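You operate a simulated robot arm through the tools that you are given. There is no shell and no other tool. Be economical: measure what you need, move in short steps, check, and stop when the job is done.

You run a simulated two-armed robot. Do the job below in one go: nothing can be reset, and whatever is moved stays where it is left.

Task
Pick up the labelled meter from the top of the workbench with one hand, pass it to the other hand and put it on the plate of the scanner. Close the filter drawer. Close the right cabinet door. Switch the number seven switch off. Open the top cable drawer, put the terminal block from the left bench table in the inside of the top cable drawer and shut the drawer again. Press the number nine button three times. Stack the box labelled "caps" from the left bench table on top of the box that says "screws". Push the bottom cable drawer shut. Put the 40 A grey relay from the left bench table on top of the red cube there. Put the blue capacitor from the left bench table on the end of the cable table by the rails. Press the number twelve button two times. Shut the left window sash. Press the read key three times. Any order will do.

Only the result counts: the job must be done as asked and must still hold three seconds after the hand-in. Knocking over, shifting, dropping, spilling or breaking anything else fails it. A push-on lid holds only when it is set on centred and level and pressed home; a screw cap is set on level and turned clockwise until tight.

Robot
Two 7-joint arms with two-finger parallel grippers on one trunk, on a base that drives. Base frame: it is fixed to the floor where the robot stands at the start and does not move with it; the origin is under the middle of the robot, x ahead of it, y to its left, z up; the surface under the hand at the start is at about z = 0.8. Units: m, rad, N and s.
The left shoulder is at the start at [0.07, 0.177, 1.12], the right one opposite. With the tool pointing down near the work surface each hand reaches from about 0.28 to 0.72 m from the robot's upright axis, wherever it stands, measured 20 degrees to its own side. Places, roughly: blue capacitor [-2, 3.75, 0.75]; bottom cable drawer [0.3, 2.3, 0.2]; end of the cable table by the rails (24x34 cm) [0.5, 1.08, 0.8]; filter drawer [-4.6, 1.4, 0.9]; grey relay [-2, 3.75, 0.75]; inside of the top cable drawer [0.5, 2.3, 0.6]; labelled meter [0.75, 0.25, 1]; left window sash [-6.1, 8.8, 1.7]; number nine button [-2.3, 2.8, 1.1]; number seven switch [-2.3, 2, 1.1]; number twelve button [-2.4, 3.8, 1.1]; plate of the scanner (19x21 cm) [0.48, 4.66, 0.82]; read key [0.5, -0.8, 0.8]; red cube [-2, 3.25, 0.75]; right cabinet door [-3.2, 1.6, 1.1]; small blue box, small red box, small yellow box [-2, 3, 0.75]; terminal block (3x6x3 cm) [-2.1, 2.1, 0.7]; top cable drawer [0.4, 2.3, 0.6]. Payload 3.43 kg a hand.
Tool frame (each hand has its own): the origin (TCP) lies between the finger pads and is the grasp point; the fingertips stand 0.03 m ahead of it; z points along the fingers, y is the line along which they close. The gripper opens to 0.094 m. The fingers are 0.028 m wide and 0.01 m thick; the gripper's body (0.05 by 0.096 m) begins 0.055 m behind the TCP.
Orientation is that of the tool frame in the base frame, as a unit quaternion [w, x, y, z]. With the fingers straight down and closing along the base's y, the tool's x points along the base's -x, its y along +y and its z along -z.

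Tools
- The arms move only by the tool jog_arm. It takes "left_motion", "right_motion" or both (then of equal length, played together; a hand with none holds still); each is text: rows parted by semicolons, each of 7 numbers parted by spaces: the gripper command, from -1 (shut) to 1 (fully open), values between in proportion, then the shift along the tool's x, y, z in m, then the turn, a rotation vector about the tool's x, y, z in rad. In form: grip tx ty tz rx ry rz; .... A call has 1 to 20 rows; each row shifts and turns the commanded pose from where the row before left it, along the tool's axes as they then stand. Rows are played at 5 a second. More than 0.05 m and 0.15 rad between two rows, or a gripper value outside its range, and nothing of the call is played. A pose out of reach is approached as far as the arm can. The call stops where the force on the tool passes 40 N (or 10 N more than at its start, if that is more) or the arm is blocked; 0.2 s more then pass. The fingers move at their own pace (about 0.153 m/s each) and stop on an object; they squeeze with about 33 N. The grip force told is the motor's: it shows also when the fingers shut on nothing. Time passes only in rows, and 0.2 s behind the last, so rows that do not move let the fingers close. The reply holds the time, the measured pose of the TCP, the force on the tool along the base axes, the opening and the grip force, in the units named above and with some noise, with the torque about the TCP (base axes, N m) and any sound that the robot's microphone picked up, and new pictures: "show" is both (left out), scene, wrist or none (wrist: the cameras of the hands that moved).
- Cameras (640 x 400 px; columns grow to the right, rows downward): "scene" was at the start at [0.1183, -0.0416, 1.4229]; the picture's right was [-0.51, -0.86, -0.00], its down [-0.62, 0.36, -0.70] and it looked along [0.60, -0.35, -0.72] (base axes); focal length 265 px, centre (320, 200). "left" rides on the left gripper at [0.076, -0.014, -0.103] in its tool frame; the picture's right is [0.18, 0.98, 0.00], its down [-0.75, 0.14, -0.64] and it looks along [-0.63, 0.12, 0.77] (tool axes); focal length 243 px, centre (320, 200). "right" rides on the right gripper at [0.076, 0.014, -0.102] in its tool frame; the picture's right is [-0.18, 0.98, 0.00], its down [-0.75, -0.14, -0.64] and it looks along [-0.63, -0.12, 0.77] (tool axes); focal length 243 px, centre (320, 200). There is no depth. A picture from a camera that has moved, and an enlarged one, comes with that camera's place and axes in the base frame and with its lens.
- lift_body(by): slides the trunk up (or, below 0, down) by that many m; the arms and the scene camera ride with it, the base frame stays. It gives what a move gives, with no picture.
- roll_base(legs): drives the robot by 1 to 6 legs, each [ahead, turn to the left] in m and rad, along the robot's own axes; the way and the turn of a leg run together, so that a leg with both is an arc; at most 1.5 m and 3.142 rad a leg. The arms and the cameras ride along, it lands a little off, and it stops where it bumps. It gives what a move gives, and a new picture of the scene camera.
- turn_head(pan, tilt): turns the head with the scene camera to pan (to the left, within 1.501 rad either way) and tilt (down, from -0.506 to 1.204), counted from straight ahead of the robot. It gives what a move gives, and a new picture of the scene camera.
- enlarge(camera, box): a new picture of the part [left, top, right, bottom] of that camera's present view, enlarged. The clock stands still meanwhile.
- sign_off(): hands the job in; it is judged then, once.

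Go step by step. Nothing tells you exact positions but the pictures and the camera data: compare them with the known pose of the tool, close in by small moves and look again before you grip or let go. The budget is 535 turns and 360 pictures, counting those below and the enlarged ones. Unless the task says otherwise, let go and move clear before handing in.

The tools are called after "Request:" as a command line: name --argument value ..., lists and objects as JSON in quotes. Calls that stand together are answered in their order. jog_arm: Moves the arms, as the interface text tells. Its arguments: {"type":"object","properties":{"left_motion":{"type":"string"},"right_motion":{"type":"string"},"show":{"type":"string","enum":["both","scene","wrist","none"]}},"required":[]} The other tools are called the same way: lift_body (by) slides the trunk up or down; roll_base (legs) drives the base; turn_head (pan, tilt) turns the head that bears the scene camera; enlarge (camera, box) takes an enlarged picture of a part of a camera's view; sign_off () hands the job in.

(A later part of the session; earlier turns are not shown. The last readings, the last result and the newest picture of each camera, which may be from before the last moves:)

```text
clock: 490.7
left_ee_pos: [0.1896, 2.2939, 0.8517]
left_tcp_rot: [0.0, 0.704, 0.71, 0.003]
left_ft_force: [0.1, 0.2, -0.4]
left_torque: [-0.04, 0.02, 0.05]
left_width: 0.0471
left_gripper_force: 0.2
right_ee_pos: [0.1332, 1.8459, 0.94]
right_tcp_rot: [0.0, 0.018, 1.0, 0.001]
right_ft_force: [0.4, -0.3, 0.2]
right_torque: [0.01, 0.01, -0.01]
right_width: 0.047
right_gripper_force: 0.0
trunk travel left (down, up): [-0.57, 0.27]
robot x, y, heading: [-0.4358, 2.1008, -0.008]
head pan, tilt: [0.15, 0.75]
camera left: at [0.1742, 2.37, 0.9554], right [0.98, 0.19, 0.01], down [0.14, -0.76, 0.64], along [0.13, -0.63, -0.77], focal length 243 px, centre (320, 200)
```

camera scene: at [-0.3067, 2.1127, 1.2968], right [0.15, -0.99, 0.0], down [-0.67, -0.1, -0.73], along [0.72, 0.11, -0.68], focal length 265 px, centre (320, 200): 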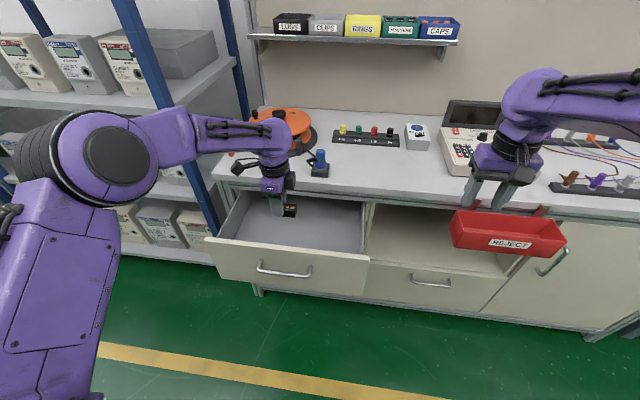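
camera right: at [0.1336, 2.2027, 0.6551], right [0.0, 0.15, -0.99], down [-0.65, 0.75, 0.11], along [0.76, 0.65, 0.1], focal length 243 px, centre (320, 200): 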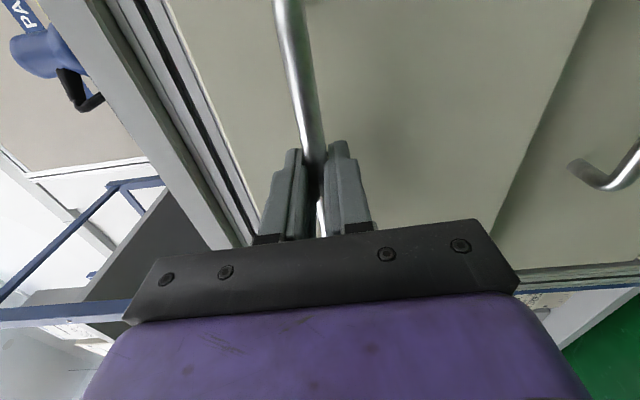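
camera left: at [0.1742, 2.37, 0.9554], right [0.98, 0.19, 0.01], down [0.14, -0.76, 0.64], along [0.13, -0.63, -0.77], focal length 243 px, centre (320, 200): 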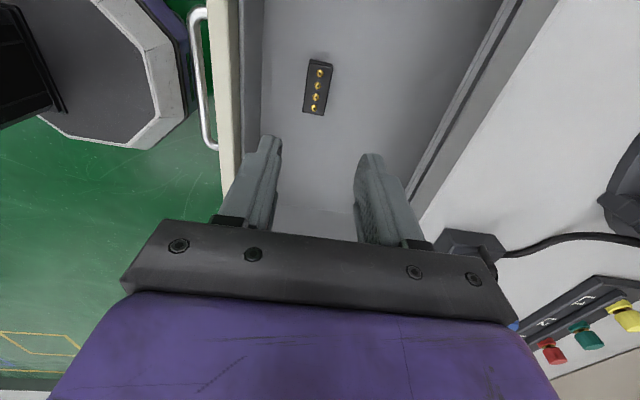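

The block lies in the drawer. To shut it, I'll back off, point the left hand forward and push on the front.

Request:
jog_arm --left_motion "-1 0 -0.04 -0.03 0 0 0; -1 0 -0.04 -0.03 0 0 0; -1 0 -0.04 0 0 0 0; -1 0 0 0 0 0 -0.15; -1 0 0 0 0 0 -0.15; -1 0 0 0 0 0 -0.15; -1 0 0 0 0 0 -0.15; -1 0 0 0 0 0 -0.15; -1 0 0 0 0 0 -0.15; -1 0 0 0 0 0 -0.15; -1 0 0 0 0 0 -0.15; -1 0 0 0 0 0 -0.15; -1 0 0 0 0 0 -0.15; -1 0 0 0 0 0 -0.07; -1 0 0 0 0 0 0" --show "none"

Request:
roll_base --legs '[[-0.2, 0]]'

Request:
lift_body --by -0.25

Request:
jog_arm --left_motion "-1 0 0 0 0 -0.15 0; -1 0 0 0 0 -0.15 0; -1 0 0 0 0 -0.15 0; -1 0 0 0 0 -0.15 0; -1 0 0 0 0 -0.15 0; -1 0 0 0 0 -0.15 0; -1 0 0 0.01 0 -0.15 0; -1 0 0 0.01 0 -0.15 0; -1 0 0 0.01 0 -0.15 0; -1 0 0 0.02 0 -0.15 0; -1 0 0 0 0 -0.07 0; -1 0 0 0 0 0 0"

```text
clock: 493.9
left_ee_pos: [0.0697, 2.2924, 0.9118]
left_tcp_rot: [0.003, -0.004, 1.0, 0.002]
left_ft_force: [-0.7, 0.2, 0.1]
left_torque: [0.01, 0.01, 0.0]
left_width: 0.0001
left_gripper_force: 33.3
right_ee_pos: [0.1318, 1.8449, 0.9415]
right_tcp_rot: [0.0, 0.017, 1.0, 0.0]
right_ft_force: [0.6, 0.3, 0.8]
right_torque: [-0.02, 0.01, 0.02]
right_width: 0.0469
right_gripper_force: 0.0
trunk travel left (down, up): [-0.57, 0.27]
robot x, y, heading: [-0.4401, 2.1029, -0.002]
head pan, tilt: [0.15, 0.75]
```

```text
clock: 495.5
left_ee_pos: [-0.1356, 2.2942, 0.9113]
left_tcp_rot: [0.004, -0.006, 1.0, 0.003]
left_ft_force: [0.1, 0.0, -0.2]
left_torque: [0.01, -0.04, 0.03]
left_width: 0.0
left_gripper_force: 32.7
right_ee_pos: [-0.0698, 1.8483, 0.9413]
right_tcp_rot: [0.001, 0.016, 1.0, -0.001]
right_ft_force: [-0.6, -0.5, 0.0]
right_torque: [0.01, 0.01, 0.03]
right_width: 0.047
right_gripper_force: 0.1
trunk travel left (down, up): [-0.57, 0.27]
robot x, y, heading: [-0.6415, 2.1019, 0.0]
head pan, tilt: [0.15, 0.75]
camera scene: at [-0.5101, 2.1133, 1.2969], right [0.15, -0.99, 0.0], down [-0.67, -0.1, -0.73], along [0.72, 0.11, -0.68], focal length 265 px, centre (320, 200)
```

scene: 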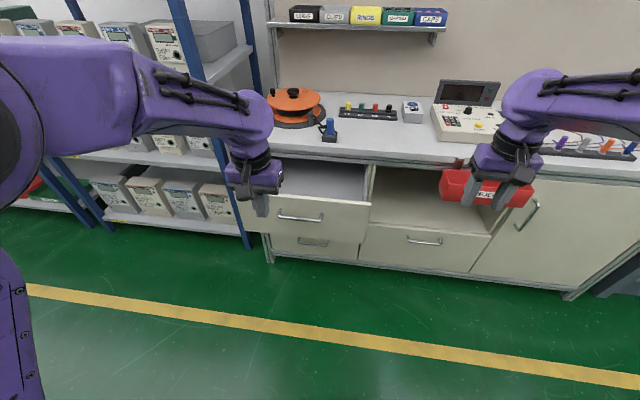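

```text
clock: 498.1
left_ee_pos: [-0.1348, 2.2935, 0.6621]
left_tcp_rot: [0.003, -0.006, 1.0, 0.003]
left_ft_force: [0.3, 0.5, 0.5]
left_torque: [0.01, -0.01, 0.0]
left_width: 0.0
left_gripper_force: 33.1
right_ee_pos: [-0.0698, 1.8467, 0.6907]
right_tcp_rot: [0.0, 0.016, 1.0, 0.0]
right_ft_force: [0.3, 0.9, -0.8]
right_torque: [-0.04, 0.01, -0.03]
right_width: 0.0468
right_gripper_force: 0.1
trunk travel left (down, up): [-0.32, 0.52]
robot x, y, heading: [-0.6421, 2.1001, 0.008]
head pan, tilt: [0.15, 0.75]
```

```text
clock: 500.7
left_ee_pos: [-0.0882, 2.2951, 0.6441]
left_tcp_rot: [0.71, -0.003, 0.704, 0.006]
left_ft_force: [0.1, -0.2, -1.0]
left_torque: [-0.01, 0.03, -0.01]
left_width: 0.0
left_gripper_force: 33.0
right_ee_pos: [-0.0702, 1.8465, 0.69]
right_tcp_rot: [0.0, 0.016, 1.0, -0.001]
right_ft_force: [0.1, -0.6, -0.2]
right_torque: [0.0, 0.01, -0.02]
right_width: 0.0468
right_gripper_force: 0.1
trunk travel left (down, up): [-0.32, 0.52]
robot x, y, heading: [-0.6394, 2.1022, -0.0]
head pan, tilt: [0.15, 0.75]
camera scene: at [-0.5097, 2.1134, 1.0468], right [0.15, -0.99, 0.0], down [-0.67, -0.1, -0.73], along [0.72, 0.11, -0.68], focal length 265 px, centre (320, 200)
camera left: at [-0.1902, 2.2806, 0.5668], right [-0.01, 0.98, -0.18], down [-0.65, 0.13, 0.75], along [0.76, 0.12, 0.64], focal length 243 px, centre (320, 200)
```

scene: 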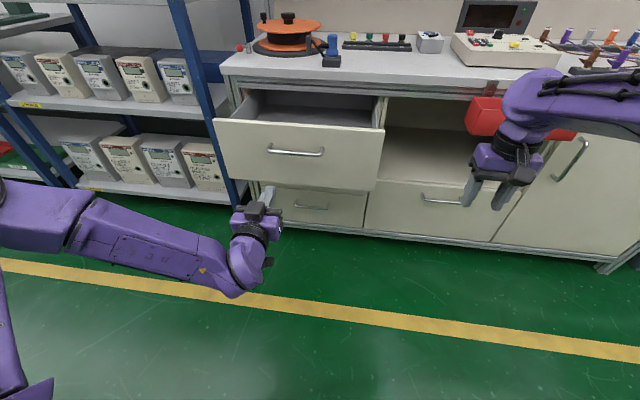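
left: 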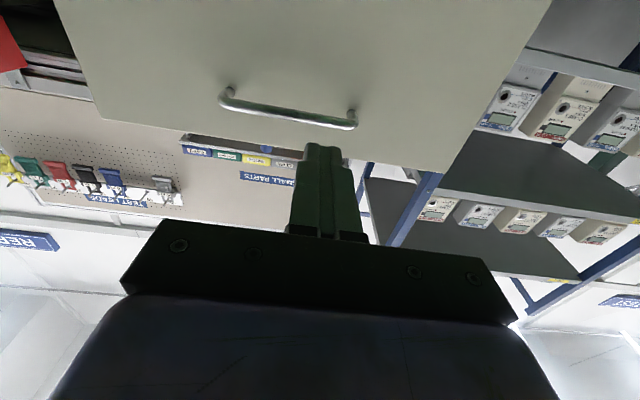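

Request:
jog_arm --left_motion "-1 -0.025 0 0 0 0 0; -1 -0.025 0 0 0 0 0; -1 0 0 0 0 0 0; -1 0 0 0 0 0 0" --right_motion "0 0.03 0.02 -0.02 0 0 0; 0 0.03 0.02 -0.02 0 0 0; 0 0.03 0 -0.02 0 0 0; 0 0 0 0 0 0 0" --show "none"

Request:
roll_base --legs '[[0.1, 0]]'

Request:
jog_arm --left_motion "-1 0 0 0.02 0 0 0; -1 0 0 0.02 0 0 0; -1 0 0 0 0 0 0" --show "wrist"

```text
clock: 501.7
left_ee_pos: [-0.0894, 2.2947, 0.6935]
left_tcp_rot: [0.709, -0.003, 0.705, 0.006]
left_ft_force: [-0.8, 0.2, -1.1]
left_torque: [0.0, 0.02, 0.01]
left_width: 0.0002
left_gripper_force: 33.4
right_ee_pos: [-0.1594, 1.8915, 0.7518]
right_tcp_rot: [0.0, 0.016, 1.0, 0.0]
right_ft_force: [0.0, 0.1, 1.0]
right_torque: [0.0, -0.03, -0.01]
right_width: 0.0469
right_gripper_force: 0.1
trunk travel left (down, up): [-0.32, 0.52]
robot x, y, heading: [-0.6408, 2.1039, 0.002]
head pan, tilt: [0.15, 0.75]
```

```text
clock: 502.9
left_ee_pos: [0.0098, 2.2934, 0.6923]
left_tcp_rot: [0.708, -0.002, 0.706, 0.004]
left_ft_force: [-0.2, 0.0, -0.8]
left_torque: [0.01, 0.0, 0.0]
left_width: 0.0
left_gripper_force: 32.4
right_ee_pos: [-0.0601, 1.8919, 0.7508]
right_tcp_rot: [0.001, 0.016, 1.0, 0.001]
right_ft_force: [-0.1, -0.2, -0.1]
right_torque: [-0.01, 0.04, 0.0]
right_width: 0.0471
right_gripper_force: 0.1
trunk travel left (down, up): [-0.32, 0.52]
robot x, y, heading: [-0.5425, 2.1041, -0.0]
head pan, tilt: [0.15, 0.75]
camera scene: at [-0.4097, 2.1134, 1.0466], right [0.15, -0.99, 0.0], down [-0.68, -0.1, -0.73], along [0.72, 0.11, -0.68], focal length 265 px, centre (320, 200)
```

scene: 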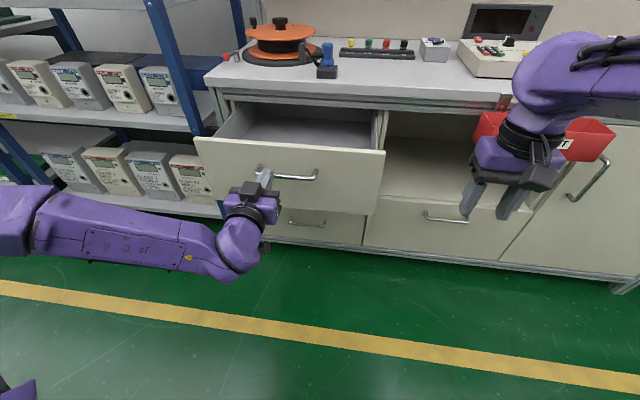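

```text
clock: 503.7
left_ee_pos: [0.0491, 2.2953, 0.6928]
left_tcp_rot: [0.709, -0.001, 0.705, 0.004]
left_ft_force: [-0.2, 0.5, -0.2]
left_torque: [0.01, 0.03, 0.02]
left_width: 0.0002
left_gripper_force: 33.3
right_ee_pos: [-0.0612, 1.8911, 0.7518]
right_tcp_rot: [-0.001, 0.015, 1.0, 0.0]
right_ft_force: [-0.1, -0.3, 0.9]
right_torque: [0.02, 0.0, -0.02]
right_width: 0.0469
right_gripper_force: 0.0
trunk travel left (down, up): [-0.32, 0.52]
robot x, y, heading: [-0.5447, 2.1032, -0.0]
head pan, tilt: [0.15, 0.75]
camera left: at [-0.0526, 2.2806, 0.6167], right [-0.01, 0.98, -0.18], down [-0.65, 0.13, 0.75], along [0.76, 0.12, 0.64], focal length 243 px, centre (320, 200)
```

left: 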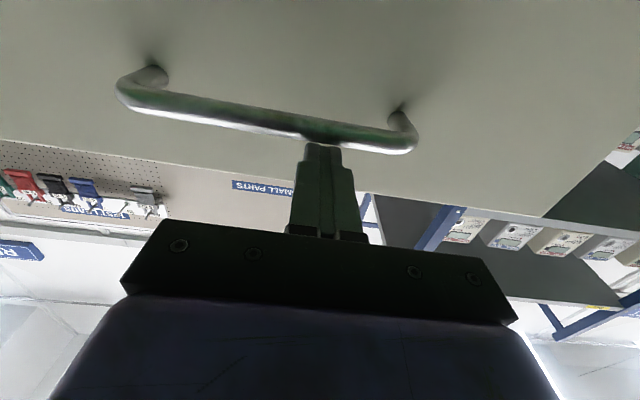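

Pushing the drawer shut.

Request:
jog_arm --left_motion "-1 0 0 0.02 0 0 0; -1 0 0 0.02 0 0 0; -1 0 0 0.02 0 0 0; -1 0 0 0.02 0 0 0; -1 0 0 0.02 0 0 0; -1 0 0 0.02 0 0 0; -1 0 0 0.02 0 0 0; -1 0 0 0 0 0 0"

```text
clock: 505.5
left_ee_pos: [0.1905, 2.2958, 0.6945]
left_tcp_rot: [0.709, -0.002, 0.705, 0.005]
left_ft_force: [0.1, 0.0, 0.3]
left_torque: [0.02, -0.02, 0.01]
left_width: 0.0
left_gripper_force: 32.8
right_ee_pos: [-0.0601, 1.8913, 0.7524]
right_tcp_rot: [0.0, 0.015, 1.0, 0.0]
right_ft_force: [-0.2, -0.1, -0.1]
right_torque: [-0.02, -0.02, -0.03]
right_width: 0.0471
right_gripper_force: 0.1
trunk travel left (down, up): [-0.32, 0.52]
robot x, y, heading: [-0.5406, 2.0986, 0.001]
head pan, tilt: [0.15, 0.75]
camera scene: at [-0.4107, 2.1134, 1.0468], right [0.15, -0.99, 0.0], down [-0.67, -0.1, -0.73], along [0.72, 0.11, -0.68], focal length 265 px, centre (320, 200)
camera left: at [0.0884, 2.2819, 0.6181], right [-0.01, 0.98, -0.18], down [-0.65, 0.13, 0.75], along [0.76, 0.12, 0.64], focal length 243 px, centre (320, 200)
```

scene: 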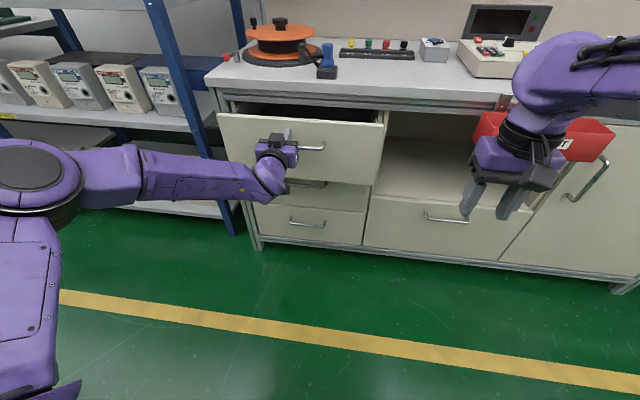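
left: 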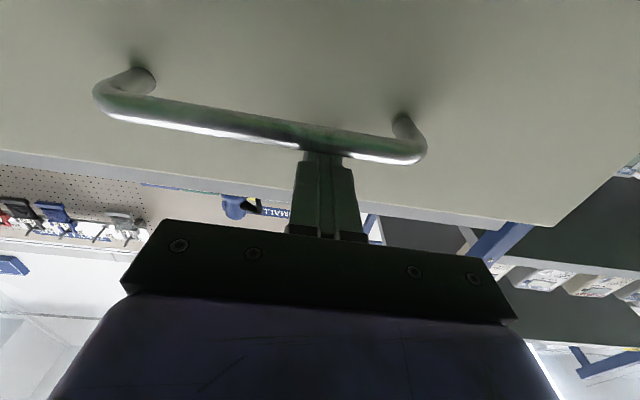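

Moving well with little force. I'll continue to close it.

Request:
jog_arm --left_motion "-1 0 0 0.02 0 0 0; -1 0 0 0.02 0 0 0; -1 0 0 0.015 0 0 0; -1 0 0 0.01 0 0 0; -1 0 0 0.01 0 0 0; -1 0 0 0.01 0 0 0; -1 0 0 0 0 0 0"

```text
clock: 507.1
left_ee_pos: [0.2741, 2.2959, 0.6939]
left_tcp_rot: [0.709, -0.002, 0.705, 0.005]
left_ft_force: [-0.5, -0.2, 0.3]
left_torque: [0.01, 0.03, 0.0]
left_width: 0.0
left_gripper_force: 33.4
right_ee_pos: [-0.0605, 1.8913, 0.7512]
right_tcp_rot: [0.0, 0.016, 1.0, 0.0]
right_ft_force: [-0.4, 0.3, 0.2]
right_torque: [-0.04, -0.02, -0.02]
right_width: 0.0471
right_gripper_force: 0.1
trunk travel left (down, up): [-0.32, 0.52]
robot x, y, heading: [-0.541, 2.1017, 0.0]
head pan, tilt: [0.15, 0.75]
camera scene: at [-0.4106, 2.1134, 1.0468], right [0.15, -0.99, 0.0], down [-0.67, -0.1, -0.73], along [0.72, 0.11, -0.68], focal length 265 px, centre (320, 200)
camera left: at [0.1724, 2.2823, 0.618], right [-0.01, 0.98, -0.18], down [-0.65, 0.13, 0.75], along [0.76, 0.12, 0.64], focal length 243 px, centre (320, 200)
```

scene: 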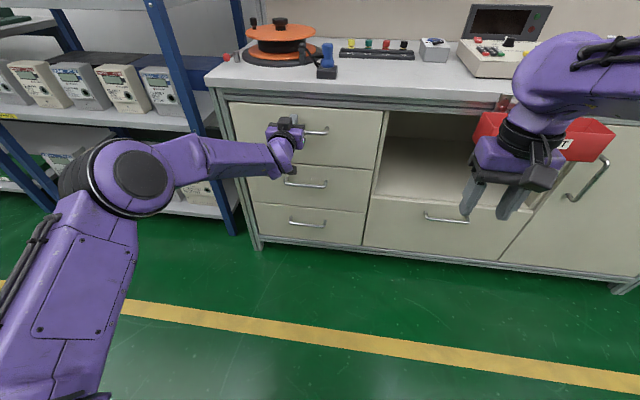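
left: 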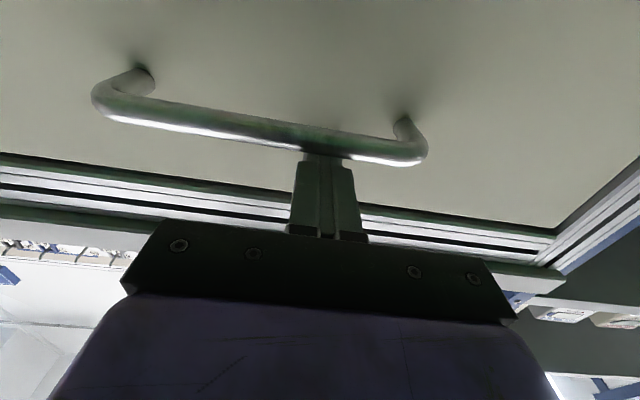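

Request:
jog_arm --left_motion "-1 0 0 0.008 0 0 0; -1 0 0 0.006 0 0 0; -1 0 0 0.006 0 0 0; -1 0 0 0.006 0 0 0; -1 0 0 0 0 0 0" --show "none"

Request:
enlarge --camera "scene" --box '[220, 80, 400, 240]'

```text
clock: 507.5
left_ee_pos: [0.2751, 2.2968, 0.6946]
left_tcp_rot: [0.708, -0.002, 0.707, 0.005]
left_ft_force: [-31.0, -0.5, 6.3]
left_torque: [-0.19, 0.21, -0.03]
left_width: 0.0001
left_gripper_force: 32.8
right_ee_pos: [-0.0643, 1.892, 0.7531]
right_tcp_rot: [0.002, 0.014, 1.0, -0.001]
right_ft_force: [-0.3, -0.2, -0.5]
right_torque: [-0.05, 0.0, -0.01]
right_width: 0.0471
right_gripper_force: 0.0
trunk travel left (down, up): [-0.32, 0.52]
robot x, y, heading: [-0.5379, 2.0998, 0.005]
head pan, tilt: [0.15, 0.75]
stopped in row 2 (left hand): the force on the tool passed its limit at 52 N (the readings are from after the stop); the commanded pose is now the measured one
```

```text
2.50 times, centred on (310, 160) of scene
camera zoom: at [-0.416, 2.1134, 1.0476], right [0.15, -0.99, 0.0], down [-0.67, -0.1, -0.73], along [0.73, 0.11, -0.68], focal length 663 px, centre (345, 300)
```

zoom: 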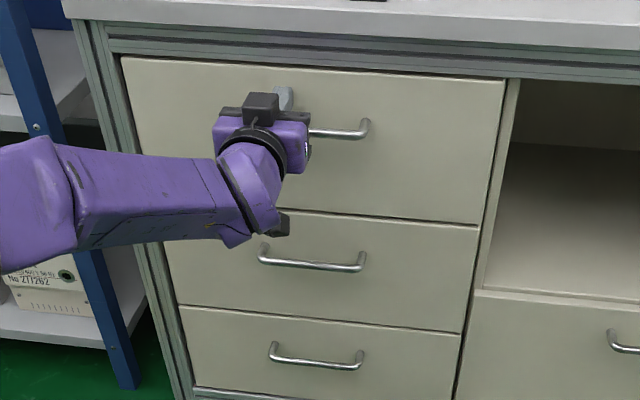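

All three drawers are flush. I'll retract the arm, return it to neutral and raise the trunk.

Request:
jog_arm --left_motion "-1 0 0 -0.04 0 0 0; -1 0 0 -0.05 0 0 0; -1 0 0 -0.05 0 0 0; -1 0 0 -0.05 0 0 0; -1 0 0 -0.03 0 0 0; -1 0 0 0 0 0.15 0; -1 0 0 0 0 0.15 0; -1 0 0 0 0 0.15 0; -1 0 0 0 0 0.15 0; -1 0 0 0 0 0.15 0; -1 0 0 0 0 0.15 0; -1 0 0 0 0 0.15 0; -1 0 0 0 0 0.15 0; -1 0 0 0 0 0.15 0; -1 0 0 0 0 0.15 0; -1 0 0 0 0 0.07 0; -1 0 0 0 0 0 0" --show "none"

Request:
roll_base --legs '[[-0.3, 0]]'

Request:
lift_body --by 0.38

Request:
enlarge --camera "scene" --box '[180, 60, 480, 260]'

```text
clock: 511.1
left_ee_pos: [0.0587, 2.2963, 0.6911]
left_tcp_rot: [-0.002, -0.004, 1.0, 0.002]
left_ft_force: [-0.4, -0.6, -1.1]
left_torque: [0.01, 0.01, -0.02]
left_width: 0.0001
left_gripper_force: 33.0
right_ee_pos: [-0.0607, 1.8909, 0.751]
right_tcp_rot: [0.0, 0.015, 1.0, 0.0]
right_ft_force: [0.2, -0.1, -0.7]
right_torque: [0.05, 0.02, -0.01]
right_width: 0.0471
right_gripper_force: 0.0
trunk travel left (down, up): [-0.32, 0.52]
robot x, y, heading: [-0.5394, 2.1002, 0.004]
head pan, tilt: [0.15, 0.75]
```

```text
clock: 513.1
left_ee_pos: [-0.2388, 2.2912, 0.6911]
left_tcp_rot: [-0.001, -0.001, 1.0, 0.003]
left_ft_force: [0.3, -0.4, 0.2]
left_torque: [-0.02, -0.03, 0.0]
left_width: 0.0001
left_gripper_force: 33.2
right_ee_pos: [-0.3605, 1.8886, 0.7506]
right_tcp_rot: [0.001, 0.018, 1.0, 0.0]
right_ft_force: [0.0, 0.3, 0.0]
right_torque: [0.02, 0.01, 0.0]
right_width: 0.047
right_gripper_force: 0.0
trunk travel left (down, up): [-0.32, 0.52]
robot x, y, heading: [-0.8395, 2.1018, -0.005]
head pan, tilt: [0.15, 0.75]
camera scene: at [-0.7104, 2.113, 1.0469], right [0.15, -0.99, 0.0], down [-0.67, -0.1, -0.73], along [0.72, 0.11, -0.68], focal length 265 px, centre (320, 200)
```

scene: 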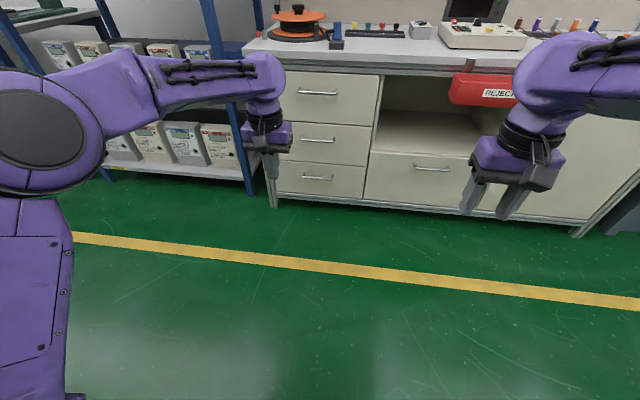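

```text
clock: 516.8
left_ee_pos: [-0.2398, 2.2921, 1.07]
left_tcp_rot: [-0.001, -0.001, 1.0, 0.002]
left_ft_force: [-0.3, -0.6, -0.1]
left_torque: [-0.01, 0.0, -0.02]
left_width: 0.0001
left_gripper_force: 33.2
right_ee_pos: [-0.3604, 1.8893, 1.1318]
right_tcp_rot: [0.001, 0.018, 1.0, 0.0]
right_ft_force: [0.7, -0.2, 0.1]
right_torque: [0.0, 0.0, -0.02]
right_width: 0.0468
right_gripper_force: 0.1
trunk travel left (down, up): [-0.7, 0.14]
robot x, y, heading: [-0.8408, 2.0987, -0.004]
head pan, tilt: [0.15, 0.75]
```

```text
2.00 times, centred on (330, 160) of scene
camera zoom: at [-0.7096, 2.113, 1.4268], right [0.15, -0.99, 0.0], down [-0.67, -0.1, -0.73], along [0.72, 0.11, -0.68], focal length 530 px, centre (300, 280)
```

zoom: 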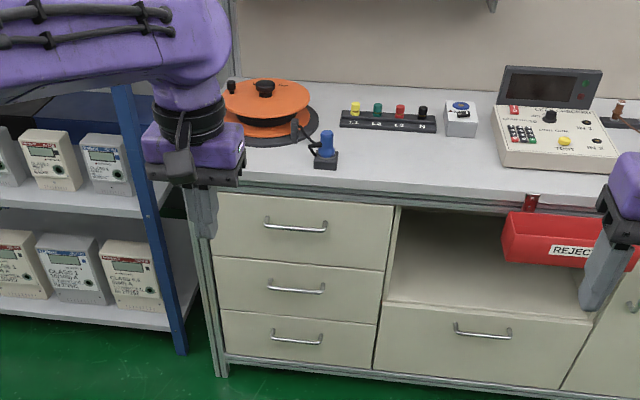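

Drawers done. Now I'll explore toward the cabinet near (-3.2, 1.6).

Request:
roll_base --legs '[[0, -1.571], [0.9, 0], [0, -1.571]]'

Request:
turn_head --pan 0.0 --tilt 0.15

Request:
turn_head --pan 0.9 --tilt 0.15

```text
clock: 529.1
left_ee_pos: [-1.4529, 1.0211, 1.0717]
left_tcp_rot: [0.002, 1.0, 0.005, 0.001]
left_ft_force: [1.2, 0.3, -0.7]
left_torque: [0.0, 0.01, 0.02]
left_width: 0.0001
left_gripper_force: 33.1
right_ee_pos: [-1.333, 1.4236, 1.1313]
right_tcp_rot: [0.0, 1.0, -0.014, 0.0]
right_ft_force: [-0.1, 1.2, 0.3]
right_torque: [0.0, 0.0, 0.01]
right_width: 0.0472
right_gripper_force: 0.1
trunk travel left (down, up): [-0.7, 0.14]
robot x, y, heading: [-0.8526, 1.2158, -3.139]
head pan, tilt: [0.15, 0.75]
camera scene: at [-0.9863, 1.2015, 1.4268], right [-0.15, 0.99, 0.0], down [0.67, 0.1, -0.73], along [-0.72, -0.11, -0.68], focal length 265 px, centre (320, 200)
```

scene: 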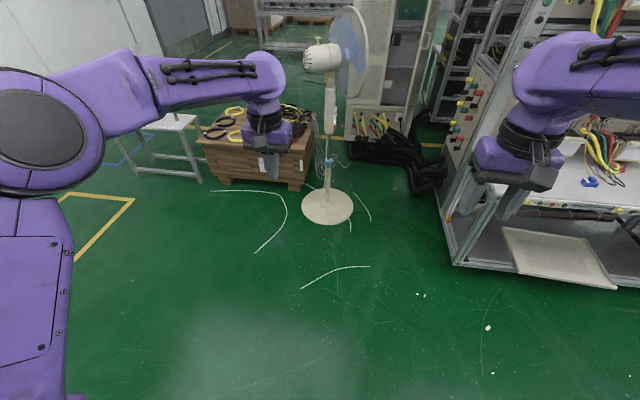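

```text
clock: 530.1
left_ee_pos: [-1.4533, 1.0205, 1.07]
left_tcp_rot: [0.001, 1.0, 0.004, 0.002]
left_ft_force: [0.0, 0.2, 0.1]
left_torque: [-0.02, 0.04, 0.01]
left_width: 0.0003
left_gripper_force: 32.6
right_ee_pos: [-1.3339, 1.4236, 1.1313]
right_tcp_rot: [-0.001, 1.0, -0.014, 0.001]
right_ft_force: [0.5, -0.4, 0.5]
right_torque: [0.01, 0.05, 0.01]
right_width: 0.0471
right_gripper_force: 0.0
trunk travel left (down, up): [-0.7, 0.14]
robot x, y, heading: [-0.8523, 1.2134, -3.142]
head pan, tilt: [0.0, 0.15]
camera scene: at [-0.9972, 1.2138, 1.4811], right [0.0, 1.0, 0.0], down [0.15, 0.0, -0.99], along [-0.99, 0.0, -0.15], focal length 265 px, centre (320, 200)
```

scene: 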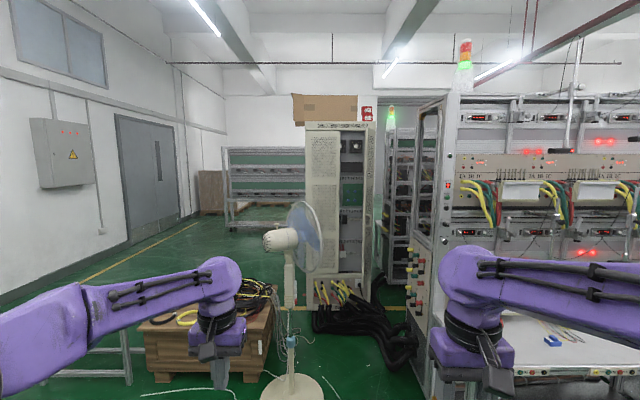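

```text
clock: 531.3
left_ee_pos: [-1.4541, 1.0204, 1.0702]
left_tcp_rot: [0.001, 1.0, 0.004, 0.002]
left_ft_force: [-0.8, -0.4, 0.2]
left_torque: [0.01, 0.02, 0.04]
left_width: 0.0002
left_gripper_force: 33.4
right_ee_pos: [-1.3338, 1.4244, 1.1318]
right_tcp_rot: [0.0, 1.0, -0.015, 0.0]
right_ft_force: [0.2, 0.5, -0.4]
right_torque: [0.0, -0.01, 0.02]
right_width: 0.0471
right_gripper_force: 0.0
trunk travel left (down, up): [-0.7, 0.14]
robot x, y, heading: [-0.8546, 1.2177, -3.138]
head pan, tilt: [0.901, 0.15]
camera scene: at [-0.9619, 1.1414, 1.4812], right [-0.79, 0.62, 0.0], down [0.09, 0.12, -0.99], along [-0.61, -0.78, -0.15], focal length 265 px, centre (320, 200)
```

scene: 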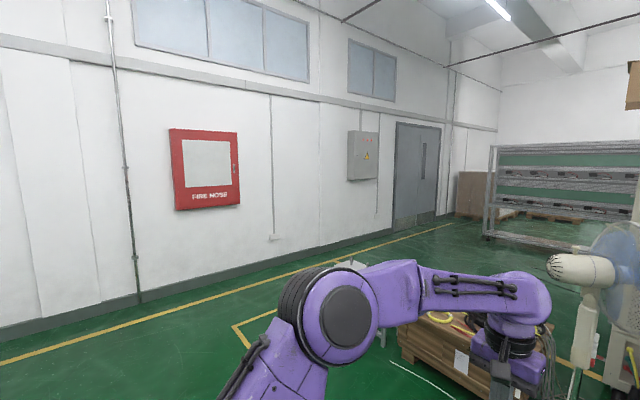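

Request:
turn_head --pan -0.1 --tilt 0.2

Request:
enlarge --camera "scene" --box '[240, 80, 460, 320]'

```text
clock: 532.5
left_ee_pos: [-1.453, 1.0197, 1.0699]
left_tcp_rot: [0.003, 1.0, 0.005, 0.002]
left_ft_force: [0.2, 0.2, -0.1]
left_torque: [0.01, -0.02, 0.0]
left_width: 0.0
left_gripper_force: 32.9
right_ee_pos: [-1.3336, 1.4232, 1.1317]
right_tcp_rot: [0.0, 1.0, -0.014, 0.0]
right_ft_force: [0.1, 0.2, 0.8]
right_torque: [0.0, 0.02, 0.01]
right_width: 0.047
right_gripper_force: 0.1
trunk travel left (down, up): [-0.7, 0.14]
robot x, y, heading: [-0.8529, 1.2148, -3.137]
head pan, tilt: [-0.099, 0.201]
camera scene: at [-0.9972, 1.2231, 1.4765], right [0.1, 1.0, 0.0], down [0.2, -0.02, -0.98], along [-0.98, 0.09, -0.2], focal length 265 px, centre (320, 200)
```

scene: 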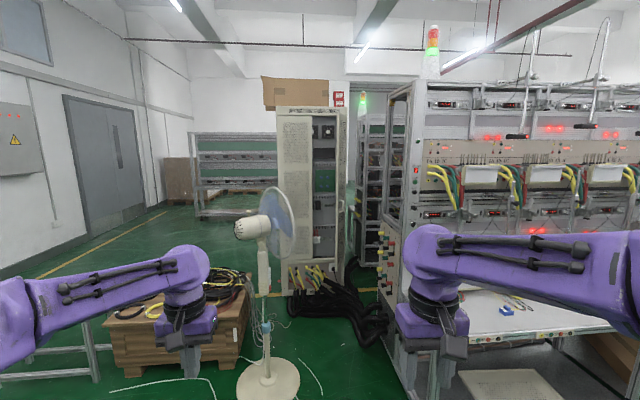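

```text
1.67 times, centred on (350, 200) of scene
camera zoom: at [-0.9972, 1.2231, 1.4765], right [0.1, 1.0, 0.0], down [0.2, -0.02, -0.98], along [-0.98, 0.09, -0.2], focal length 442 px, centre (270, 200)
```

zoom: 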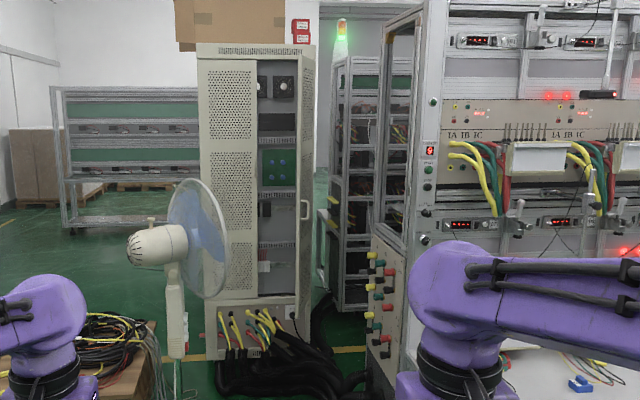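

The right cabinet door stands open beside the cable bundle, and the fan blocks the front. Its outer face faces +y, so I'd push it from the aisle behind the left bench. I'll go round the far end of the bench row.

Request:
roll_base --legs '[[0, -1.571], [1.5, 0], [1.5, 0], [1.5, 0], [0.8, 0]]'

Request:
turn_head --pan 0.7 --tilt 0.3

```text
clock: 561.7
left_ee_pos: [-1.0549, 7.1039, 1.0705]
left_tcp_rot: [-0.002, -0.702, 0.712, 0.0]
left_ft_force: [0.1, 0.1, 0.9]
left_torque: [-0.01, 0.04, -0.03]
left_width: 0.0002
left_gripper_force: 32.6
right_ee_pos: [-0.6544, 6.9767, 1.1317]
right_tcp_rot: [0.001, -0.689, 0.725, 0.0]
right_ft_force: [-0.4, 0.4, 0.5]
right_torque: [0.03, -0.03, -0.01]
right_width: 0.0469
right_gripper_force: 0.0
trunk travel left (down, up): [-0.7, 0.14]
robot x, y, heading: [-0.8735, 6.5002, 1.553]
head pan, tilt: [-0.099, 0.201]
camera scene: at [-0.8627, 6.6426, 1.4765], right [0.99, -0.12, 0.0], down [-0.02, -0.2, -0.98], along [0.12, 0.97, -0.2], focal length 265 px, centre (320, 200)
```

scene: 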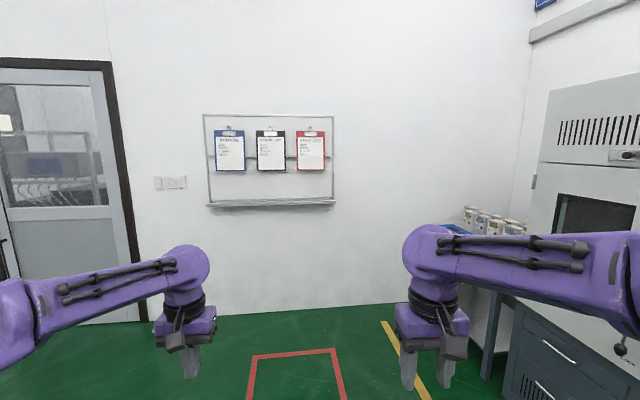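

```text
clock: 562.8
left_ee_pos: [-1.054, 7.1035, 1.0713]
left_tcp_rot: [-0.003, -0.702, 0.712, 0.001]
left_ft_force: [0.4, 0.3, -0.4]
left_torque: [0.02, 0.01, -0.01]
left_width: 0.0
left_gripper_force: 33.5
right_ee_pos: [-0.6534, 6.9774, 1.131]
right_tcp_rot: [-0.001, -0.689, 0.725, 0.0]
right_ft_force: [0.5, -0.4, -0.2]
right_torque: [0.0, -0.01, -0.02]
right_width: 0.0469
right_gripper_force: 0.0
trunk travel left (down, up): [-0.7, 0.14]
robot x, y, heading: [-0.8716, 6.4991, 1.548]
head pan, tilt: [0.7, 0.3]
camera scene: at [-0.9323, 6.6231, 1.4672], right [0.78, 0.63, 0.0], down [0.19, -0.23, -0.96], along [-0.6, 0.74, -0.3], focal length 265 px, centre (320, 200)
```

scene: 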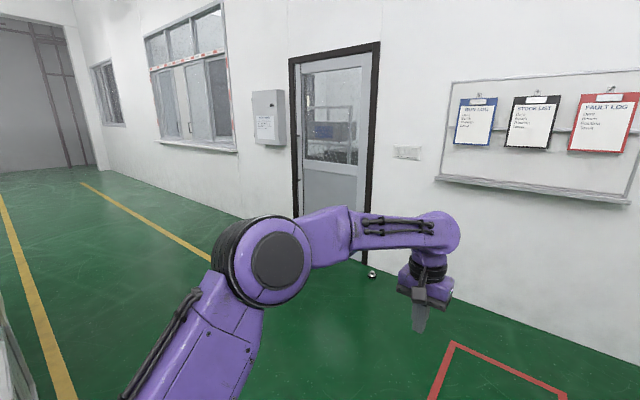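

The window is ahead-left on the y ≈ 8.9 wall. I'll drive over to it along the corridor.

Request:
roll_base --legs '[[0.8, 0.02], [0, 1.57], [1.5, 0], [1.5, 0], [0.9, 0]]'

Request:
turn_head --pan -0.9 --tilt 0.0

Request:
turn_head --pan 0.9 --tilt 0.2

```text
clock: 589.1
left_ee_pos: [-5.3289, 6.9258, 1.071]
left_tcp_rot: [0.001, 1.0, 0.024, 0.001]
left_ft_force: [-0.4, 0.1, 0.7]
left_torque: [0.0, -0.02, 0.04]
left_width: 0.0001
left_gripper_force: 33.7
right_ee_pos: [-5.2257, 7.334, 1.1309]
right_tcp_rot: [0.001, 1.0, 0.006, 0.0]
right_ft_force: [0.3, 0.0, -0.2]
right_torque: [0.01, 0.01, -0.01]
right_width: 0.0467
right_gripper_force: 0.1
trunk travel left (down, up): [-0.7, 0.14]
robot x, y, heading: [-4.7347, 7.144, -3.102]
head pan, tilt: [0.7, 0.3]
camera scene: at [-4.8568, 7.0781, 1.4672], right [-0.68, 0.74, 0.0], down [0.22, 0.2, -0.96], along [-0.7, -0.65, -0.3], focal length 265 px, centre (320, 200)
```

scene: 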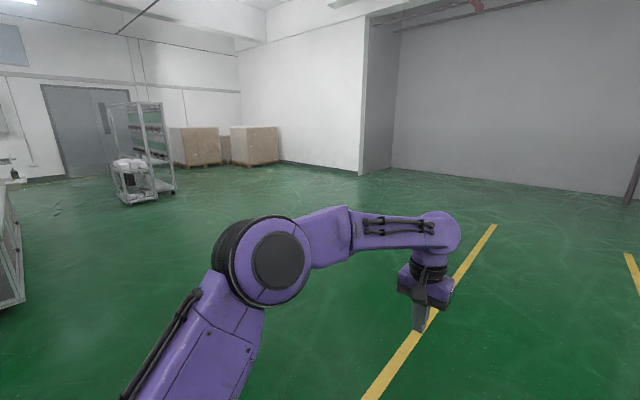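

```text
clock: 590.8
left_ee_pos: [-5.3295, 6.9267, 1.0703]
left_tcp_rot: [0.002, 1.0, 0.023, 0.002]
left_ft_force: [0.7, 0.2, 0.2]
left_torque: [0.0, -0.02, 0.02]
left_width: 0.0002
left_gripper_force: 33.4
right_ee_pos: [-5.226, 7.3347, 1.1315]
right_tcp_rot: [0.0, 1.0, 0.006, 0.0]
right_ft_force: [0.1, -0.1, -0.4]
right_torque: [0.0, 0.01, -0.01]
right_width: 0.0469
right_gripper_force: 0.1
trunk travel left (down, up): [-0.7, 0.14]
robot x, y, heading: [-4.7364, 7.1432, -3.102]
head pan, tilt: [-0.901, 0.0]
camera scene: at [-4.8472, 7.2093, 1.4949], right [0.76, 0.65, 0.0], down [0.0, 0.0, -1.0], along [-0.65, 0.76, 0.0], focal length 265 px, centre (320, 200)
```

scene: 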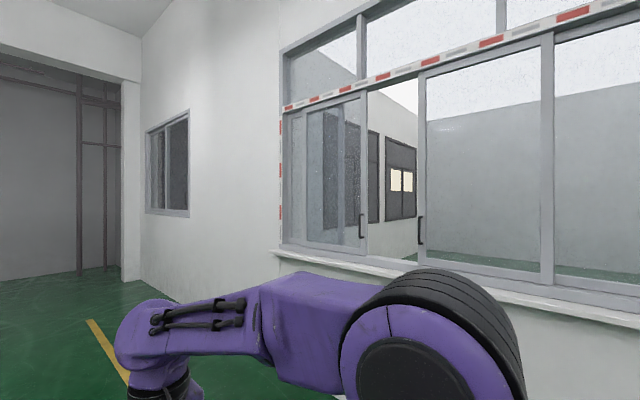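

```text
clock: 592.6
left_ee_pos: [-5.3279, 6.9267, 1.0695]
left_tcp_rot: [0.002, 1.0, 0.025, 0.002]
left_ft_force: [0.4, -0.5, 0.2]
left_torque: [-0.02, 0.01, 0.01]
left_width: 0.0
left_gripper_force: 33.1
right_ee_pos: [-5.2264, 7.3332, 1.1316]
right_tcp_rot: [0.0, 1.0, 0.006, 0.0]
right_ft_force: [-0.4, 0.0, 0.4]
right_torque: [-0.01, 0.0, -0.03]
right_width: 0.0469
right_gripper_force: 0.1
trunk travel left (down, up): [-0.7, 0.14]
robot x, y, heading: [-4.7317, 7.1445, -3.098]
head pan, tilt: [0.901, 0.201]
camera scene: at [-4.8432, 7.0659, 1.4765], right [-0.81, 0.59, 0.0], down [0.12, 0.16, -0.98], along [-0.58, -0.79, -0.2], focal length 265 px, centre (320, 200)
```

scene: 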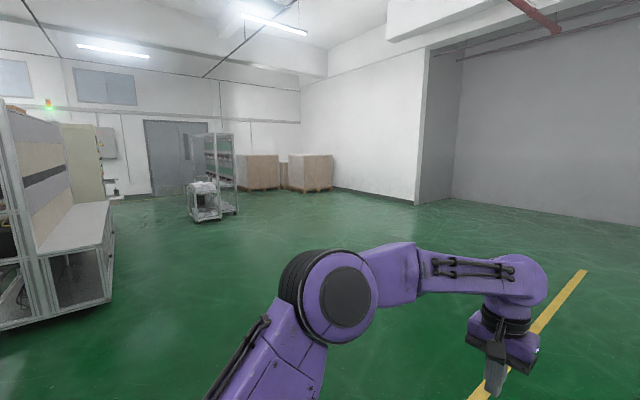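

The window's left sash is slid left, leaving a gap to the right sash; its handle is on its right stile. I'll drive in front and look at it squarely.

Request:
roll_base --legs '[[1.05, 0], [0, -1.61]]'

Request:
turn_head --pan 0.0 --tilt 0.0

```text
clock: 602.0
left_ee_pos: [-5.9843, 7.7175, 1.0709]
left_tcp_rot: [-0.002, -0.702, 0.713, 0.0]
left_ft_force: [-0.2, 0.5, -0.2]
left_torque: [-0.03, -0.01, 0.0]
left_width: 0.0
left_gripper_force: 33.2
right_ee_pos: [-5.5842, 7.5888, 1.1301]
right_tcp_rot: [0.0, -0.688, 0.726, 0.0]
right_ft_force: [0.0, 0.8, -0.7]
right_torque: [0.0, 0.0, 0.0]
right_width: 0.0472
right_gripper_force: 0.1
trunk travel left (down, up): [-0.7, 0.14]
robot x, y, heading: [-5.8034, 7.1141, 1.546]
head pan, tilt: [0.901, 0.201]
camera scene: at [-5.8765, 7.2213, 1.4765], right [0.64, 0.77, 0.0], down [0.15, -0.13, -0.98], along [-0.75, 0.63, -0.2], focal length 265 px, centre (320, 200)
```

scene: 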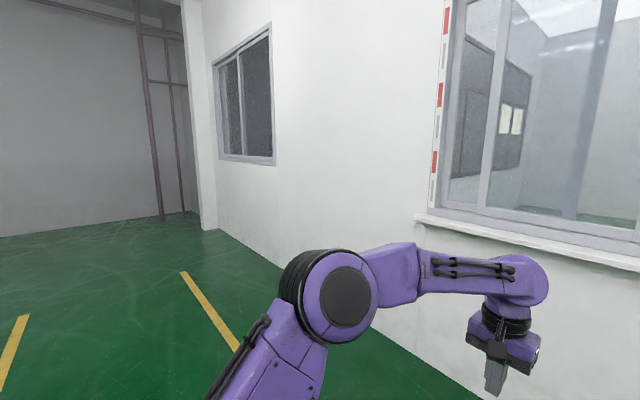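

```text
clock: 603.2
left_ee_pos: [-5.9833, 7.7167, 1.0715]
left_tcp_rot: [-0.002, -0.701, 0.713, 0.001]
left_ft_force: [0.1, -0.6, -0.1]
left_torque: [-0.01, -0.01, 0.03]
left_width: 0.0002
left_gripper_force: 32.8
right_ee_pos: [-5.5832, 7.5881, 1.1303]
right_tcp_rot: [0.001, -0.688, 0.726, 0.0]
right_ft_force: [-0.2, -0.1, -0.1]
right_torque: [0.0, 0.0, 0.01]
right_width: 0.0471
right_gripper_force: 0.2
trunk travel left (down, up): [-0.7, 0.14]
robot x, y, heading: [-5.8057, 7.1141, 1.544]
head pan, tilt: [0.0, 0.0]
camera scene: at [-5.8028, 7.2518, 1.4949], right [1.0, -0.02, 0.0], down [0.0, 0.0, -1.0], along [0.02, 1.0, 0.0], focal length 265 px, centre (320, 200)
```

scene: 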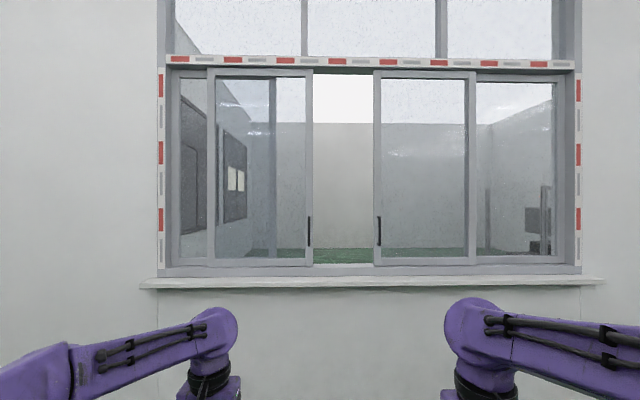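

The view is clear: the left sash must slide right by about 0.36 m to meet the right sash. Its black handle is at about x = -5.84, z = 1.32. I'll raise the trunk, tuck in the left hand, approach, and point the right hand forward.

Request:
lift_body --by 0.13

Request:
jog_arm --left_motion "-1 0.04 0.02 0 0 0 0; -1 0.04 0.02 0 0 0 0; -1 0.04 0.02 0 0 0 0; -1 0.03 0.02 0 0 0 0; -1 0 0 0 0 0 0" --show "none"

Request:
jog_arm --right_motion "0 0 0 0 0 -0.15 0; 0 0 0 0 0 -0.15 0; 0 0 0 0 0 -0.15 0; 0 0 0 0 0 -0.15 0; 0 0 0 0 0 -0.15 0; 0 0 0 0 0 -0.15 0; 0 0 0 0.01 0 -0.15 0; 0 0 0 0.01 0 -0.15 0; 0 0 0 0.01 0 -0.15 0; 0 0 0 0.02 0 -0.15 0; 0 0 0 0 0 -0.07 0; 0 0 0 0 0 0 0" --show "none"

Request:
roll_base --legs '[[0.7, 0.025]]'

```text
clock: 604.8
left_ee_pos: [-5.9831, 7.7169, 1.2005]
left_tcp_rot: [-0.003, -0.701, 0.713, 0.001]
left_ft_force: [0.9, -0.1, -0.1]
left_torque: [-0.01, 0.01, 0.02]
left_width: 0.0001
left_gripper_force: 32.8
right_ee_pos: [-5.5838, 7.588, 1.2616]
right_tcp_rot: [0.0, -0.688, 0.726, 0.0]
right_ft_force: [0.3, 0.0, 0.2]
right_torque: [0.0, 0.0, 0.03]
right_width: 0.0473
right_gripper_force: 0.0
trunk travel left (down, up): [-0.83, 0.01]
robot x, y, heading: [-5.8063, 7.1152, 1.55]
head pan, tilt: [0.0, 0.0]
```

```text
clock: 606.0
left_ee_pos: [-6.0693, 7.5671, 1.1986]
left_tcp_rot: [-0.002, -0.701, 0.713, -0.001]
left_ft_force: [-0.1, 0.9, 0.1]
left_torque: [-0.03, -0.02, 0.02]
left_width: 0.0
left_gripper_force: 33.4
right_ee_pos: [-5.5858, 7.5887, 1.2612]
right_tcp_rot: [0.001, -0.688, 0.725, -0.002]
right_ft_force: [-0.5, -0.4, -0.2]
right_torque: [-0.01, -0.02, -0.02]
right_width: 0.0467
right_gripper_force: 0.0
trunk travel left (down, up): [-0.83, 0.01]
robot x, y, heading: [-5.8019, 7.1119, 1.553]
head pan, tilt: [0.0, 0.0]
```

```text
clock: 608.6
left_ee_pos: [-6.0653, 7.5668, 1.2008]
left_tcp_rot: [-0.002, -0.702, 0.713, 0.001]
left_ft_force: [0.1, 0.0, 0.2]
left_torque: [0.02, 0.03, -0.04]
left_width: 0.0001
left_gripper_force: 32.7
right_ee_pos: [-5.5799, 7.6324, 1.2413]
right_tcp_rot: [0.513, -0.486, 0.513, 0.487]
right_ft_force: [0.5, 0.5, 0.1]
right_torque: [0.03, 0.03, -0.01]
right_width: 0.0467
right_gripper_force: 0.0
trunk travel left (down, up): [-0.83, 0.01]
robot x, y, heading: [-5.8016, 7.1126, 1.551]
head pan, tilt: [0.0, 0.0]
```

```text
clock: 612.4
left_ee_pos: [-6.0666, 8.2514, 1.2009]
left_tcp_rot: [0.002, 0.708, -0.706, -0.001]
left_ft_force: [-0.6, -0.1, 0.5]
left_torque: [0.03, -0.03, 0.01]
left_width: 0.0
left_gripper_force: 33.2
right_ee_pos: [-5.5816, 8.3258, 1.2422]
right_tcp_rot: [0.509, -0.491, 0.509, 0.492]
right_ft_force: [0.3, -0.5, -0.1]
right_torque: [0.01, -0.03, -0.01]
right_width: 0.0468
right_gripper_force: 0.1
trunk travel left (down, up): [-0.83, 0.01]
robot x, y, heading: [-5.7989, 7.8018, 1.57]
head pan, tilt: [0.0, 0.0]
camera scene: at [-5.7968, 7.9412, 1.625], right [1.0, 0.0, 0.0], down [0.0, 0.0, -1.0], along [0.0, 1.0, 0.0], focal length 265 px, centre (320, 200)
```

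scene: 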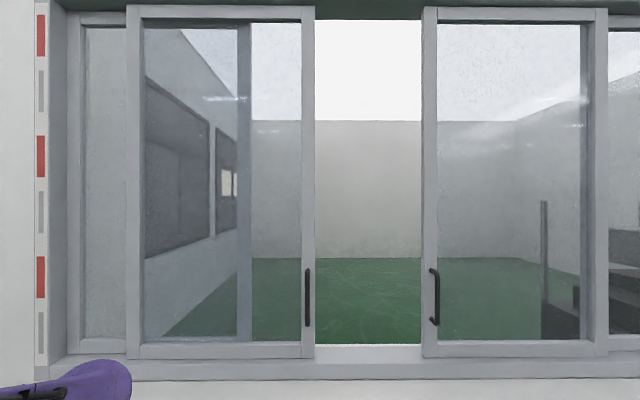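

The handle is at about (-5.835, 8.74, 1.324). I'll line up the right hand and drive closer.

Request:
jog_arm --right_motion "0.3 -0.0137 0.0423 0 0 0 0; 0.3 -0.0137 0.0423 0 0 0 0; 0.3 -0.0137 0.0423 0 0 0 0; 0.3 -0.0137 0.0423 0 0 0 0; 0.3 -0.0137 0.0423 0 0 0 0; 0.3 -0.0137 0.0423 0 0 0 0; 0.3 0 0 0 0 0 0" --show "none"

Request:
roll_base --legs '[[0.17, 0]]'

Request:
jog_arm --right_motion "0.3 0 0 0.02 0 0 0; 0.3 0 0 0 0 0 0" --show "wrist"

```text
clock: 614.0
left_ee_pos: [-6.0675, 8.2523, 1.2]
left_tcp_rot: [0.002, 0.708, -0.707, 0.0]
left_ft_force: [0.7, 0.5, -0.7]
left_torque: [-0.01, -0.03, -0.01]
left_width: 0.0
left_gripper_force: 32.9
right_ee_pos: [-5.8329, 8.3362, 1.3219]
right_tcp_rot: [0.509, -0.491, 0.51, 0.49]
right_ft_force: [0.1, -0.4, 0.7]
right_torque: [0.0, 0.01, 0.04]
right_width: 0.061
right_gripper_force: 0.0
trunk travel left (down, up): [-0.83, 0.01]
robot x, y, heading: [-5.7927, 7.8025, 1.564]
head pan, tilt: [0.0, 0.0]
```

```text
clock: 615.5
left_ee_pos: [-6.0656, 8.4195, 1.2014]
left_tcp_rot: [0.001, 0.707, -0.707, -0.001]
left_ft_force: [-0.3, 0.2, -0.2]
left_torque: [0.01, 0.0, -0.01]
left_width: 0.0
left_gripper_force: 32.8
right_ee_pos: [-5.8319, 8.5025, 1.3246]
right_tcp_rot: [0.51, -0.49, 0.509, 0.491]
right_ft_force: [0.0, -0.8, 0.1]
right_torque: [-0.06, 0.01, -0.01]
right_width: 0.061
right_gripper_force: 0.1
trunk travel left (down, up): [-0.83, 0.01]
robot x, y, heading: [-5.7938, 7.9742, 1.563]
head pan, tilt: [0.0, 0.0]
camera scene: at [-5.7958, 8.1079, 1.6254], right [1.0, -0.01, 0.0], down [0.0, 0.0, -1.0], along [0.01, 1.0, 0.0], focal length 265 px, centre (320, 200)
```

scene: 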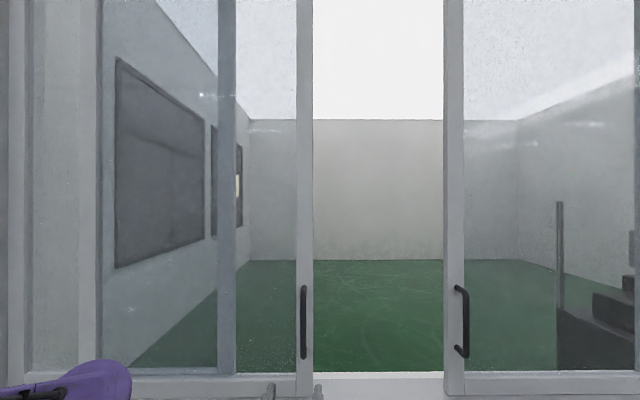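

```text
clock: 616.1
left_ee_pos: [-6.0649, 8.4213, 1.2023]
left_tcp_rot: [0.002, 0.707, -0.707, 0.0]
left_ft_force: [-0.1, 0.5, -0.1]
left_torque: [0.0, -0.02, 0.0]
left_width: 0.0
left_gripper_force: 33.3
right_ee_pos: [-5.8321, 8.5246, 1.3247]
right_tcp_rot: [0.51, -0.491, 0.508, 0.491]
right_ft_force: [0.3, 0.1, 0.6]
right_torque: [0.02, -0.01, 0.0]
right_width: 0.0609
right_gripper_force: 0.1
trunk travel left (down, up): [-0.83, 0.01]
robot x, y, heading: [-5.7959, 7.9727, 1.566]
head pan, tilt: [0.0, 0.0]
camera right: at [-5.8506, 8.4222, 1.2496], right [-0.98, 0.04, 0.18], down [0.12, -0.65, 0.75], along [0.15, 0.76, 0.63], focal length 243 px, centre (320, 200)
```

right: 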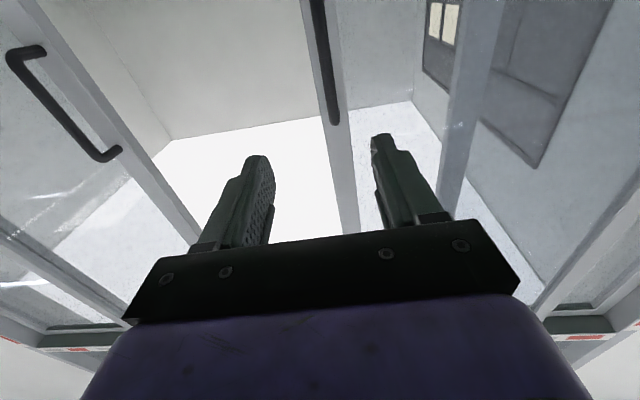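

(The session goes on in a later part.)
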